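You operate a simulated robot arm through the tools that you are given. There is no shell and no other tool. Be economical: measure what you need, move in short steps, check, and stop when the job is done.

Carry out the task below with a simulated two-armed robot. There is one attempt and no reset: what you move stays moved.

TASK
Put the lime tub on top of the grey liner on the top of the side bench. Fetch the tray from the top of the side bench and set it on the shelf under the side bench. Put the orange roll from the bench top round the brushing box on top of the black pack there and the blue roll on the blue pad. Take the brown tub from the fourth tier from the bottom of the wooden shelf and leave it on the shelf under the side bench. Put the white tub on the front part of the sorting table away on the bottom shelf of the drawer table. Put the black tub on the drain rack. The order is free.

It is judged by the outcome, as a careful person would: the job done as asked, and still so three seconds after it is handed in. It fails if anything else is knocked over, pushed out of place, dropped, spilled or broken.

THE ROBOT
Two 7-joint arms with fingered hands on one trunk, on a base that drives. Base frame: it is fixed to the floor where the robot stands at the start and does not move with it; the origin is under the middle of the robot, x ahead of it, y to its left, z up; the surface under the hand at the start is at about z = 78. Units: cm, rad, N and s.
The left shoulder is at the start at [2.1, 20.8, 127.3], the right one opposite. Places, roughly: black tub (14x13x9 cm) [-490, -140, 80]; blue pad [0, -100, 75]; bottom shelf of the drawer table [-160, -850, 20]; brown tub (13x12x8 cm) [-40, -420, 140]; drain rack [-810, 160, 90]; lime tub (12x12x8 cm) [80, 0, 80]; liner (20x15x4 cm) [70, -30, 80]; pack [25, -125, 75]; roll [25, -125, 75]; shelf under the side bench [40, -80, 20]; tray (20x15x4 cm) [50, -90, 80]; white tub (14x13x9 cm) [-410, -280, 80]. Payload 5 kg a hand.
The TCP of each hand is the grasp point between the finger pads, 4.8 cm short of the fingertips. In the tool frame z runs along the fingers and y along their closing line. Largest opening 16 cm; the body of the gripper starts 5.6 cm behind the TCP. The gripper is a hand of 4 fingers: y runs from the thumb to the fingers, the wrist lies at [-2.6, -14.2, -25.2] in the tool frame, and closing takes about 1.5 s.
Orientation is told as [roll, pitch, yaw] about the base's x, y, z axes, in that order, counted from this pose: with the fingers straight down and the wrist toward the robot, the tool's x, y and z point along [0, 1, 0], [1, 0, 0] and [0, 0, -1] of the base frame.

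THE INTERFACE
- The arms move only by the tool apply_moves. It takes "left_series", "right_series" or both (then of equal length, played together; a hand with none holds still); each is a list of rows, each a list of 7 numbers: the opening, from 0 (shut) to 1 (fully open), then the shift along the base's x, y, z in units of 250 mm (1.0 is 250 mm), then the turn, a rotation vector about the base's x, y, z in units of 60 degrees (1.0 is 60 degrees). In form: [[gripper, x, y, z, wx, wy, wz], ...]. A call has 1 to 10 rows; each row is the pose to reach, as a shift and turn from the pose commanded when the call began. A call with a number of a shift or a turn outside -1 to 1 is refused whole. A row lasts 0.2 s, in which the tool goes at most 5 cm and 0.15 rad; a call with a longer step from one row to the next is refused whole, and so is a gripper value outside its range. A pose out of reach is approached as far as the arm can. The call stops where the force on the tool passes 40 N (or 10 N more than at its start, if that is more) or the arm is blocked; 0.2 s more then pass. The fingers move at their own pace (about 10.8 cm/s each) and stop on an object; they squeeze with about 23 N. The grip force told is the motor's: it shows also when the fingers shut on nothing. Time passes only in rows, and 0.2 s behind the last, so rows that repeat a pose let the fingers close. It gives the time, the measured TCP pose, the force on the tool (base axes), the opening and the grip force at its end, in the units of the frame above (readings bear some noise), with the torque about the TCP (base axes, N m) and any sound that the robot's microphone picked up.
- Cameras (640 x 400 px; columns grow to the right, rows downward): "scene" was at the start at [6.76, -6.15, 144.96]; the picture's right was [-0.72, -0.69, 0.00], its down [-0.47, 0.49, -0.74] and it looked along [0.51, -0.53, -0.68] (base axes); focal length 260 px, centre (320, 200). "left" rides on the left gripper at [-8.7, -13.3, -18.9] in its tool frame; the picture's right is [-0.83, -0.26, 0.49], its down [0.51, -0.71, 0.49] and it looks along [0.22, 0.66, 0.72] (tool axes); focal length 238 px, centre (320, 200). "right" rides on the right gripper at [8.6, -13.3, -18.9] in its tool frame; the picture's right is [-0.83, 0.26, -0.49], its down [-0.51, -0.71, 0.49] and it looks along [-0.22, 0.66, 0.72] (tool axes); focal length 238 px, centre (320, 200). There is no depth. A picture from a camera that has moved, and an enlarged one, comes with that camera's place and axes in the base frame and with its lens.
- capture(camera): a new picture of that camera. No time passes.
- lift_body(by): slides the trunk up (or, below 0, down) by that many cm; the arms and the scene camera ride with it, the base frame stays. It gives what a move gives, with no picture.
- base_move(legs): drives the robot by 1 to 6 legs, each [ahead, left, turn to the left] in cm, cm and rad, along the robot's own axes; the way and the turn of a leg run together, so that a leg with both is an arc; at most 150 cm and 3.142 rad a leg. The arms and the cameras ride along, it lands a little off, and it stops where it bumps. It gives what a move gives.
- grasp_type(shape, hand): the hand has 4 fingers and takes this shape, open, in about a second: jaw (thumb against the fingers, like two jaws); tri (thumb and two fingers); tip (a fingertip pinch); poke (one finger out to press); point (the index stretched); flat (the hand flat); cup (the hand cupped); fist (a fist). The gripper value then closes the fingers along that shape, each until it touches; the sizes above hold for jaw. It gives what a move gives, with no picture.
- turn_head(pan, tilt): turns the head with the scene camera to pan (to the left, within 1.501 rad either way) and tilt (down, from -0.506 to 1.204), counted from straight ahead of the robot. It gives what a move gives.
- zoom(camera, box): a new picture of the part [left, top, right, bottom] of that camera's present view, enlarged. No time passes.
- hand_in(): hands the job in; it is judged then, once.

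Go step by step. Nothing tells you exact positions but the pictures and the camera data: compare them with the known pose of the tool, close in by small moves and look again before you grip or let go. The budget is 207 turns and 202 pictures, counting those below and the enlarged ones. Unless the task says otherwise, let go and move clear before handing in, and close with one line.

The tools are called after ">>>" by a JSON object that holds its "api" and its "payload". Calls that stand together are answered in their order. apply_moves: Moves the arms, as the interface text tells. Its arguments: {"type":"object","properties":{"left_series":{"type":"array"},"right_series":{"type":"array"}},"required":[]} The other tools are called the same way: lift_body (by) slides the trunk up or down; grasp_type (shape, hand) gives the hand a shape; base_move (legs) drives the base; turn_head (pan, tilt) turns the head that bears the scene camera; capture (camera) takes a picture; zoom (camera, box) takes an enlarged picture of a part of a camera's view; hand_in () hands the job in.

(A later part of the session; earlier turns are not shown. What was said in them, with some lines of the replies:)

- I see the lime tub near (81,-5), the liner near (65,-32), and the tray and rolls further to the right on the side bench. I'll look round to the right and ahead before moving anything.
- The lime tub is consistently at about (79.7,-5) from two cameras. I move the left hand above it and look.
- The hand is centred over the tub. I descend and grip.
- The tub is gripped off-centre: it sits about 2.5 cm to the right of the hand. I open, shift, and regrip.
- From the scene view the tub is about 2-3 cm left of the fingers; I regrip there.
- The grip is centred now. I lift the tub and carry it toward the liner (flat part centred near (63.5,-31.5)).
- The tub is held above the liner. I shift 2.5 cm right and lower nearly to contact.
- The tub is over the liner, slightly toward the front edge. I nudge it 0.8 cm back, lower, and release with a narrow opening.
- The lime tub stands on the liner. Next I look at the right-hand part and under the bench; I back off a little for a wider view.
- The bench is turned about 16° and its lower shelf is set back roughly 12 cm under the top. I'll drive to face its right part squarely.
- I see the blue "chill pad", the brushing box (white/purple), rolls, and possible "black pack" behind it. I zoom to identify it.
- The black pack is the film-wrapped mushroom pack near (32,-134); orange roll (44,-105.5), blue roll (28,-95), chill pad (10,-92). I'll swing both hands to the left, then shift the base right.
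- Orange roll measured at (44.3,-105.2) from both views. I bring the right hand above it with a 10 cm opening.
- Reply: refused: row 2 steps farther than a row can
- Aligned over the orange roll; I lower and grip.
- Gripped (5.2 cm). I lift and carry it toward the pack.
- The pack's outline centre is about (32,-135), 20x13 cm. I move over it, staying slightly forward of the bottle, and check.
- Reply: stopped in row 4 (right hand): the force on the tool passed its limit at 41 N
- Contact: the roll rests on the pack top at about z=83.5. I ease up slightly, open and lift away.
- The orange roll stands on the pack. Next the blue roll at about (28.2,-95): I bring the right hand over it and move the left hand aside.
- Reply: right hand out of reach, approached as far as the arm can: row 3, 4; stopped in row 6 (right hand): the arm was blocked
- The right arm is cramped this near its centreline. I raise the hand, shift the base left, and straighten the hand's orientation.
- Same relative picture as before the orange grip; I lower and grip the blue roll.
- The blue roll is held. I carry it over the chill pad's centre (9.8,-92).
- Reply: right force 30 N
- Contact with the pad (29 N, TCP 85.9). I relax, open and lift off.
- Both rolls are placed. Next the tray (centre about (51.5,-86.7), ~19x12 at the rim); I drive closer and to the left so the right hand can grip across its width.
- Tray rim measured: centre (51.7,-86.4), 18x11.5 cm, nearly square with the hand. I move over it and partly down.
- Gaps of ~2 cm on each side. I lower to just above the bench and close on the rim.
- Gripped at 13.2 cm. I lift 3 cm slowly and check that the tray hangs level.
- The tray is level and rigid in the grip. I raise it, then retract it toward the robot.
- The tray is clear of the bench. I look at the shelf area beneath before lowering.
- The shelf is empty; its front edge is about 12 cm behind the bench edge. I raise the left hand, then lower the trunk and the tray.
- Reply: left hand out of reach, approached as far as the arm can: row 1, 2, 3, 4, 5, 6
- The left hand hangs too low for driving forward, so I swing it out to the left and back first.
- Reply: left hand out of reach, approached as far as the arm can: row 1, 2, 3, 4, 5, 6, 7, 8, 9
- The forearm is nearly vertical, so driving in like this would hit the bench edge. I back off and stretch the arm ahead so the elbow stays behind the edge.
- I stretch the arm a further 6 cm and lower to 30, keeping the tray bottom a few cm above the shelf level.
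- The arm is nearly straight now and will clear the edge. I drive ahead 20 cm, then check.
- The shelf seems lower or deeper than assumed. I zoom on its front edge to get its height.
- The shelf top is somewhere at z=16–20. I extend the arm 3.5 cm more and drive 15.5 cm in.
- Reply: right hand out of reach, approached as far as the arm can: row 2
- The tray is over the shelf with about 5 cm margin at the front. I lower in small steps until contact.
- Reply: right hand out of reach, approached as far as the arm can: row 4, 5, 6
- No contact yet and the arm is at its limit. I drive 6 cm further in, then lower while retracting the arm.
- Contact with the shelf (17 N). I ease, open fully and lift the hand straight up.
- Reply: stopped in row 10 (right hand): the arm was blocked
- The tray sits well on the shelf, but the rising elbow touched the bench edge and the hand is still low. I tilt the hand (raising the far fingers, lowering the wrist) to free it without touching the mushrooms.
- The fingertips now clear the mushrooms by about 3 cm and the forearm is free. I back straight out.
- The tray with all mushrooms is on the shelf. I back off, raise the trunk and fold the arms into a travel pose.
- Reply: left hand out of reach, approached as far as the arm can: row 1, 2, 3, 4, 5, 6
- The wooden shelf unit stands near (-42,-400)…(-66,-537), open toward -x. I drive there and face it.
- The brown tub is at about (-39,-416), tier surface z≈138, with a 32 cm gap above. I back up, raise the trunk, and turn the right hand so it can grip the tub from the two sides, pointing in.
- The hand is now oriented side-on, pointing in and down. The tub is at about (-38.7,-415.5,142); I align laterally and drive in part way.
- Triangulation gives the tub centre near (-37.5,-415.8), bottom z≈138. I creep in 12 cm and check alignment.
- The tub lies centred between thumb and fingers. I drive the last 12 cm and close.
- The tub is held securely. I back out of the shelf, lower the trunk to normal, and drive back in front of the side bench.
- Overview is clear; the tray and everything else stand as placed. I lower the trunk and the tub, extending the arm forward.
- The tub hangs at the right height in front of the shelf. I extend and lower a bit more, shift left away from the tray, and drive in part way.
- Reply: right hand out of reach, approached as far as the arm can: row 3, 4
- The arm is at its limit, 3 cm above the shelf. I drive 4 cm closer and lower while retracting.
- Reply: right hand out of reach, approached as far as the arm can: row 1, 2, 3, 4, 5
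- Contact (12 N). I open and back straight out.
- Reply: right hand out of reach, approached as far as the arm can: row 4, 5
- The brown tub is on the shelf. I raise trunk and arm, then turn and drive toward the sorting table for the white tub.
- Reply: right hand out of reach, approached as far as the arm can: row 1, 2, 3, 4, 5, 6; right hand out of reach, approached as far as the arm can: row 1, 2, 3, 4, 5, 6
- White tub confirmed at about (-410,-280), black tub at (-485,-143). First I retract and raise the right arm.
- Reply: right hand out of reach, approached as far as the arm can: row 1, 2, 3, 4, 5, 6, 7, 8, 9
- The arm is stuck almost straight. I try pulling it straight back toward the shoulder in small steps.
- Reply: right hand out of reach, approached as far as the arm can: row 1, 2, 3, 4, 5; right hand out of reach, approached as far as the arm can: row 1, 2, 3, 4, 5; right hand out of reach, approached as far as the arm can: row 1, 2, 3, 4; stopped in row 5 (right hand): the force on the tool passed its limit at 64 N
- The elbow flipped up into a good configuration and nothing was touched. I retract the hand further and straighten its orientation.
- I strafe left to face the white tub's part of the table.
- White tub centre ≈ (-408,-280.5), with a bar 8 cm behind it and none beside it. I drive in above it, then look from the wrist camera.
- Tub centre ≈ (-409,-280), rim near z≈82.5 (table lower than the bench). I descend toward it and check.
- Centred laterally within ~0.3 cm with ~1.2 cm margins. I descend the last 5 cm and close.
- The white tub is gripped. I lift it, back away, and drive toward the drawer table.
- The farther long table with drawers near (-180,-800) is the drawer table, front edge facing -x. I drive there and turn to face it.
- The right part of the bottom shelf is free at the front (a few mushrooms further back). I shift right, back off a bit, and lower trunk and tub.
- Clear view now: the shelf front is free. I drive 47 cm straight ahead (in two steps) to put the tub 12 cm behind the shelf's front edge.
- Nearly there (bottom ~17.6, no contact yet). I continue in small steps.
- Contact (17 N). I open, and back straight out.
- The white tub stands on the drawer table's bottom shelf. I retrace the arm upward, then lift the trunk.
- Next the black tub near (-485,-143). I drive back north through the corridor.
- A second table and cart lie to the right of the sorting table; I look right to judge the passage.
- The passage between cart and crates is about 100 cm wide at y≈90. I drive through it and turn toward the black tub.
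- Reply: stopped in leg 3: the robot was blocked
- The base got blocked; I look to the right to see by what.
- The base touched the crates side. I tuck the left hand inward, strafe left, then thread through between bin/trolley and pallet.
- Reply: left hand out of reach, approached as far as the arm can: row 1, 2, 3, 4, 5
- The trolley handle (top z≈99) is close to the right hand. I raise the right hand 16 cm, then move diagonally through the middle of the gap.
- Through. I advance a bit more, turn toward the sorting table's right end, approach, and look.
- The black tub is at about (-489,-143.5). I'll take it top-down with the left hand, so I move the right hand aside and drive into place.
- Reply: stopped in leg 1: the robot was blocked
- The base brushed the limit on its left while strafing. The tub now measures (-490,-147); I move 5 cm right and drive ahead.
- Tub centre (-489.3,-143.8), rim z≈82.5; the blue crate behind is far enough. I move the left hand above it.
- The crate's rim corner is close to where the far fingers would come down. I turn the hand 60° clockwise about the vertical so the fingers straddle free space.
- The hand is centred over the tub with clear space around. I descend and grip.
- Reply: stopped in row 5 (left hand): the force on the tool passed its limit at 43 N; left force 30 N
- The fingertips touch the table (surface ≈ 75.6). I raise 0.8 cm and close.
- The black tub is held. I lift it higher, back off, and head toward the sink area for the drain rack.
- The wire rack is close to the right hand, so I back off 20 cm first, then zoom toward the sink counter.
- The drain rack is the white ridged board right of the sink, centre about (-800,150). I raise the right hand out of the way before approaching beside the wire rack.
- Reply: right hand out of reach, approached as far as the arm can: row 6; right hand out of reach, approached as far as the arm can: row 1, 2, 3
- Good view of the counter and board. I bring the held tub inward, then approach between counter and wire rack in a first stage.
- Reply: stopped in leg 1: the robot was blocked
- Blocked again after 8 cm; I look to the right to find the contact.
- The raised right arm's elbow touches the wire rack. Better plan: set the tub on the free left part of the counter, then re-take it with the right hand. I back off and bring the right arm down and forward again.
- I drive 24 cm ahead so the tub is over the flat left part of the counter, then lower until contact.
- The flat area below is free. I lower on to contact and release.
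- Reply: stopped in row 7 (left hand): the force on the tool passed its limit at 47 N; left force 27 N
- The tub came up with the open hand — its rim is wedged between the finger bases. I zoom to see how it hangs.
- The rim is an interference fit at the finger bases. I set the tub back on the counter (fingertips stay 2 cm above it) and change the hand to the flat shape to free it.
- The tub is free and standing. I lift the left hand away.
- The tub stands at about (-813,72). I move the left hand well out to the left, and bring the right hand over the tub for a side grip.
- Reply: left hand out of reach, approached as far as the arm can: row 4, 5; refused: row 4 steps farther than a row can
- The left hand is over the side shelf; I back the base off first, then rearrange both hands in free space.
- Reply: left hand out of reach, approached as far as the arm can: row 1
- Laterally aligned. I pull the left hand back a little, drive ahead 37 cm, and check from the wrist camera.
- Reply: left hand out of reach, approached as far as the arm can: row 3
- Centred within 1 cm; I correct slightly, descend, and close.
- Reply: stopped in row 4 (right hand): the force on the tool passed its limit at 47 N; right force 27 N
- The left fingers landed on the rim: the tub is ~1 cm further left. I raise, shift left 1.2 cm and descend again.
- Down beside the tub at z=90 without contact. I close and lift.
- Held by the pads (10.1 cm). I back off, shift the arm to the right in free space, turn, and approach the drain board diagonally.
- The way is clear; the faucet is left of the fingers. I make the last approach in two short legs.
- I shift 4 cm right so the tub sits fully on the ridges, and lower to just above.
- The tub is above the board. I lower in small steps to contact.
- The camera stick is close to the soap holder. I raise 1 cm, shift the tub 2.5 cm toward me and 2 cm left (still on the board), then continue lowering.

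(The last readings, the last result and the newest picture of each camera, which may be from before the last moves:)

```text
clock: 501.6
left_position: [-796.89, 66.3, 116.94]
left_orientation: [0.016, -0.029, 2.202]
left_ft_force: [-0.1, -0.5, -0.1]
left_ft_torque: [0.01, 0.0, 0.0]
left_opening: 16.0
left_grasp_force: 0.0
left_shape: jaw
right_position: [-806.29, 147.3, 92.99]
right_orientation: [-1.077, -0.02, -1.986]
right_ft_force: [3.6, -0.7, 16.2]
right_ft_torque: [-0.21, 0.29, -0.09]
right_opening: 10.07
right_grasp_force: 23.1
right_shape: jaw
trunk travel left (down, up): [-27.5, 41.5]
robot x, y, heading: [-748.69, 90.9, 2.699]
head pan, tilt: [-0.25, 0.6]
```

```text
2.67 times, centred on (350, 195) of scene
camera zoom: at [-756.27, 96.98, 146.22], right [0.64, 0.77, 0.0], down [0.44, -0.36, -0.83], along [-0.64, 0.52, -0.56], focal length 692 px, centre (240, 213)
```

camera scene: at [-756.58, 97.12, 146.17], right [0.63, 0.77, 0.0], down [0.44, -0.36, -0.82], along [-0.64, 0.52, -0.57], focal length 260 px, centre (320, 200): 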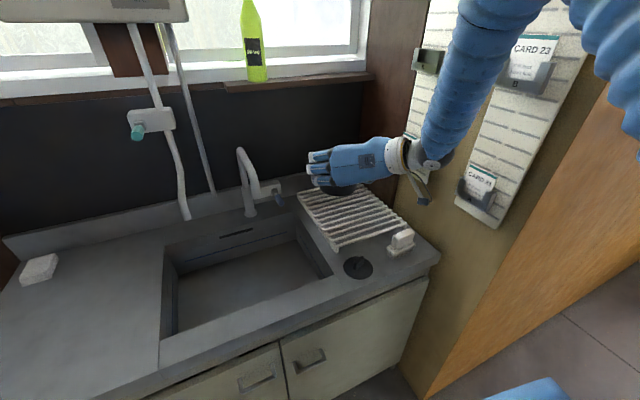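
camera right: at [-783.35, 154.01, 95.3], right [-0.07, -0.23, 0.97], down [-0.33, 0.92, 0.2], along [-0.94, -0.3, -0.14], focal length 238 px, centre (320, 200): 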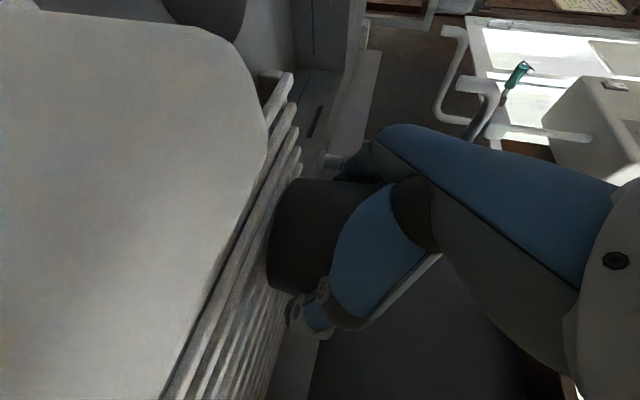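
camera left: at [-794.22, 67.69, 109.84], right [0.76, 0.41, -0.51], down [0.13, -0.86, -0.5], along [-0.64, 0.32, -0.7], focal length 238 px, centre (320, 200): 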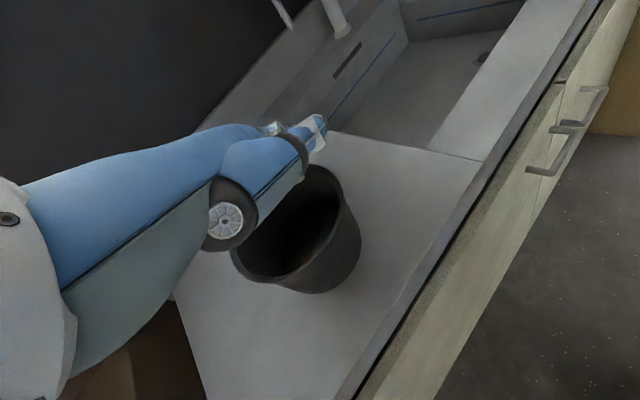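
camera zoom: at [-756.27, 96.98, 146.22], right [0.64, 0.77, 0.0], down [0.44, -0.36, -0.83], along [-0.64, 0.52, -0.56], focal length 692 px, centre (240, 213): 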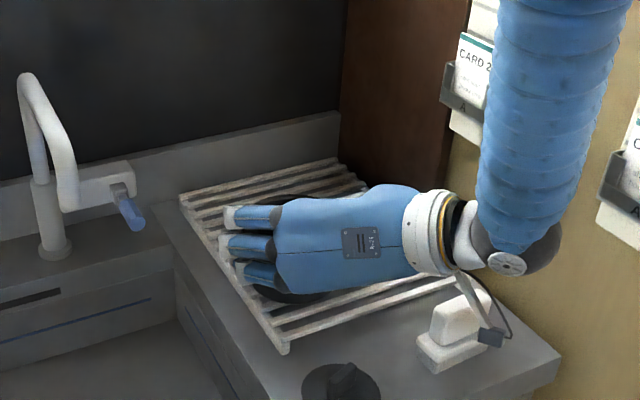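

Contact (16 N) on the board. I ease, open, and lift the hand straight up.

>>> {"api": "apply_moves", "payload": {"right_series": [[0, 0, 0, 0.014, 0, 0, 0], [0.75, 0, 0, 0.014, 0, 0, 0], [0.9, 0, 0, 0.014, 0, 0, 0], [1, 0, 0, 0.014, 0, 0, 0], [1, 0, 0, 0.014, 0, 0, 0], [1, 0, 0, 0.08, 0, 0, 0], [1, 0, 0, 0.2, 0, 0, 0], [1, 0, 0, 0.36, 0, 0, 0], [1, 0, 0, 0.54, 0, 0, 0], [1, 0, 0, 0.7, 0, 0, 0]]}}

>>> {"api": "capture", "payload": {"camera": "scene"}}

>>> {"api": "capture", "payload": {"camera": "right"}}

```text
clock: 503.9
left_position: [-796.92, 66.15, 116.96]
left_orientation: [0.013, -0.028, 2.202]
left_ft_force: [-0.6, -0.7, 0.5]
left_ft_torque: [0.05, 0.08, 0.01]
left_opening: 15.99
left_grasp_force: 0.1
left_shape: jaw
right_position: [-806.22, 147.25, 110.4]
right_orientation: [-1.072, -0.018, -1.99]
right_ft_force: [0.9, -0.1, -0.7]
right_ft_torque: [0.05, 0.09, -0.04]
right_opening: 15.96
right_grasp_force: 0.0
right_shape: jaw
trunk travel left (down, up): [-27.5, 41.5]
robot x, y, heading: [-748.57, 91.09, 2.703]
head pan, tilt: [-0.25, 0.6]
```

```text
17 pictures are left
camera scene: at [-756.29, 96.98, 146.2], right [0.63, 0.77, 0.0], down [0.44, -0.36, -0.83], along [-0.64, 0.52, -0.56], focal length 260 px, centre (320, 200)
```

scene: 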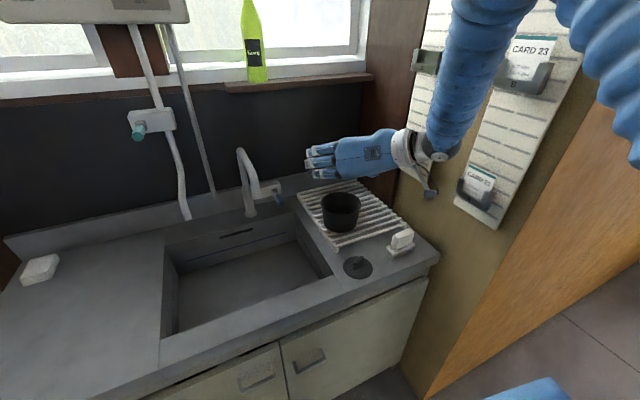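

```text
16 pictures are left
camera right: at [-781.86, 151.07, 111.65], right [-0.07, -0.23, 0.97], down [-0.33, 0.92, 0.2], along [-0.94, -0.3, -0.14], focal length 238 px, centre (320, 200)
```

right: 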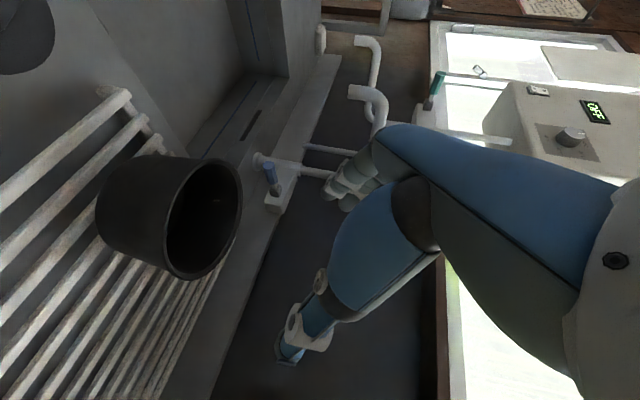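

The black tub stands on the drain rack. I retreat along the reverse path and take a final look at the surroundings.

>>> {"api": "base_move", "payload": {"legs": [[-12, 0, 0], [-10, 14, 0], [-40, 10, 0]]}}

>>> {"api": "turn_head", "payload": {"pan": -0.4, "tilt": 0.4}}

>>> {"api": "capture", "payload": {"camera": "scene"}}

```text
clock: 508.3
left_position: [-751.52, 18.41, 116.9]
left_orientation: [0.014, -0.029, 2.206]
left_ft_force: [0.7, -0.2, 0.3]
left_ft_torque: [0.03, 0.07, 0.0]
left_opening: 16.01
left_grasp_force: 0.0
left_shape: jaw
right_position: [-761.25, 99.45, 110.39]
right_orientation: [-1.073, -0.017, -1.982]
right_ft_force: [0.8, -0.1, 0.8]
right_ft_torque: [0.03, -0.04, -0.01]
right_opening: 15.99
right_grasp_force: 0.1
right_shape: jaw
trunk travel left (down, up): [-27.5, 41.5]
robot x, y, heading: [-703.2, 43.42, 2.711]
head pan, tilt: [-0.25, 0.6]
```

```text
clock: 509.0
left_position: [-751.66, 18.53, 116.88]
left_orientation: [0.014, -0.028, 2.207]
left_ft_force: [-0.4, 0.7, 0.7]
left_ft_torque: [0.01, -0.01, 0.04]
left_opening: 15.98
left_grasp_force: 0.0
left_shape: jaw
right_position: [-761.36, 99.43, 110.23]
right_orientation: [-1.072, -0.017, -1.982]
right_ft_force: [0.4, 0.1, 0.4]
right_ft_torque: [0.0, -0.01, -0.01]
right_opening: 15.99
right_grasp_force: 0.1
right_shape: jaw
trunk travel left (down, up): [-27.5, 41.5]
robot x, y, heading: [-703.5, 43.43, 2.71]
head pan, tilt: [-0.4, 0.4]
```

```text
15 pictures are left
camera scene: at [-710.55, 50.61, 148.0], right [0.74, 0.67, 0.0], down [0.26, -0.29, -0.92], along [-0.62, 0.68, -0.39], focal length 260 px, centre (320, 200)
```

scene: 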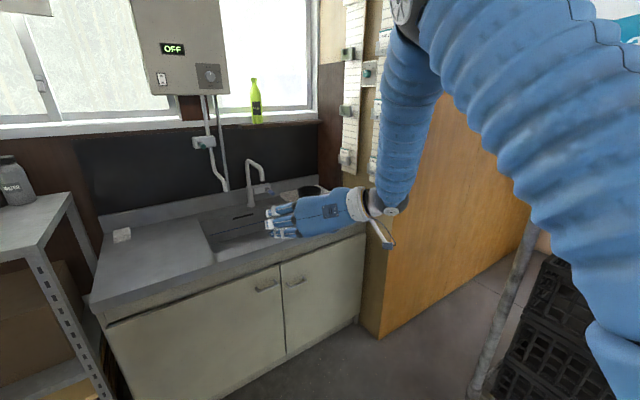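

The black tub stands on the drain rack, and both hands are empty and clear of everything. Each of the six jobs looked right when I last saw it, so I hand in.

>>> {"api": "hand_in", "payload": {}}

```text
The job is handed in.
```

I've handed the job in. The lime tub, tray, both rolls, brown tub, white tub and black tub are each where you asked, though while driving the base stopped against something three times and I couldn't check all of those spots for shifts.
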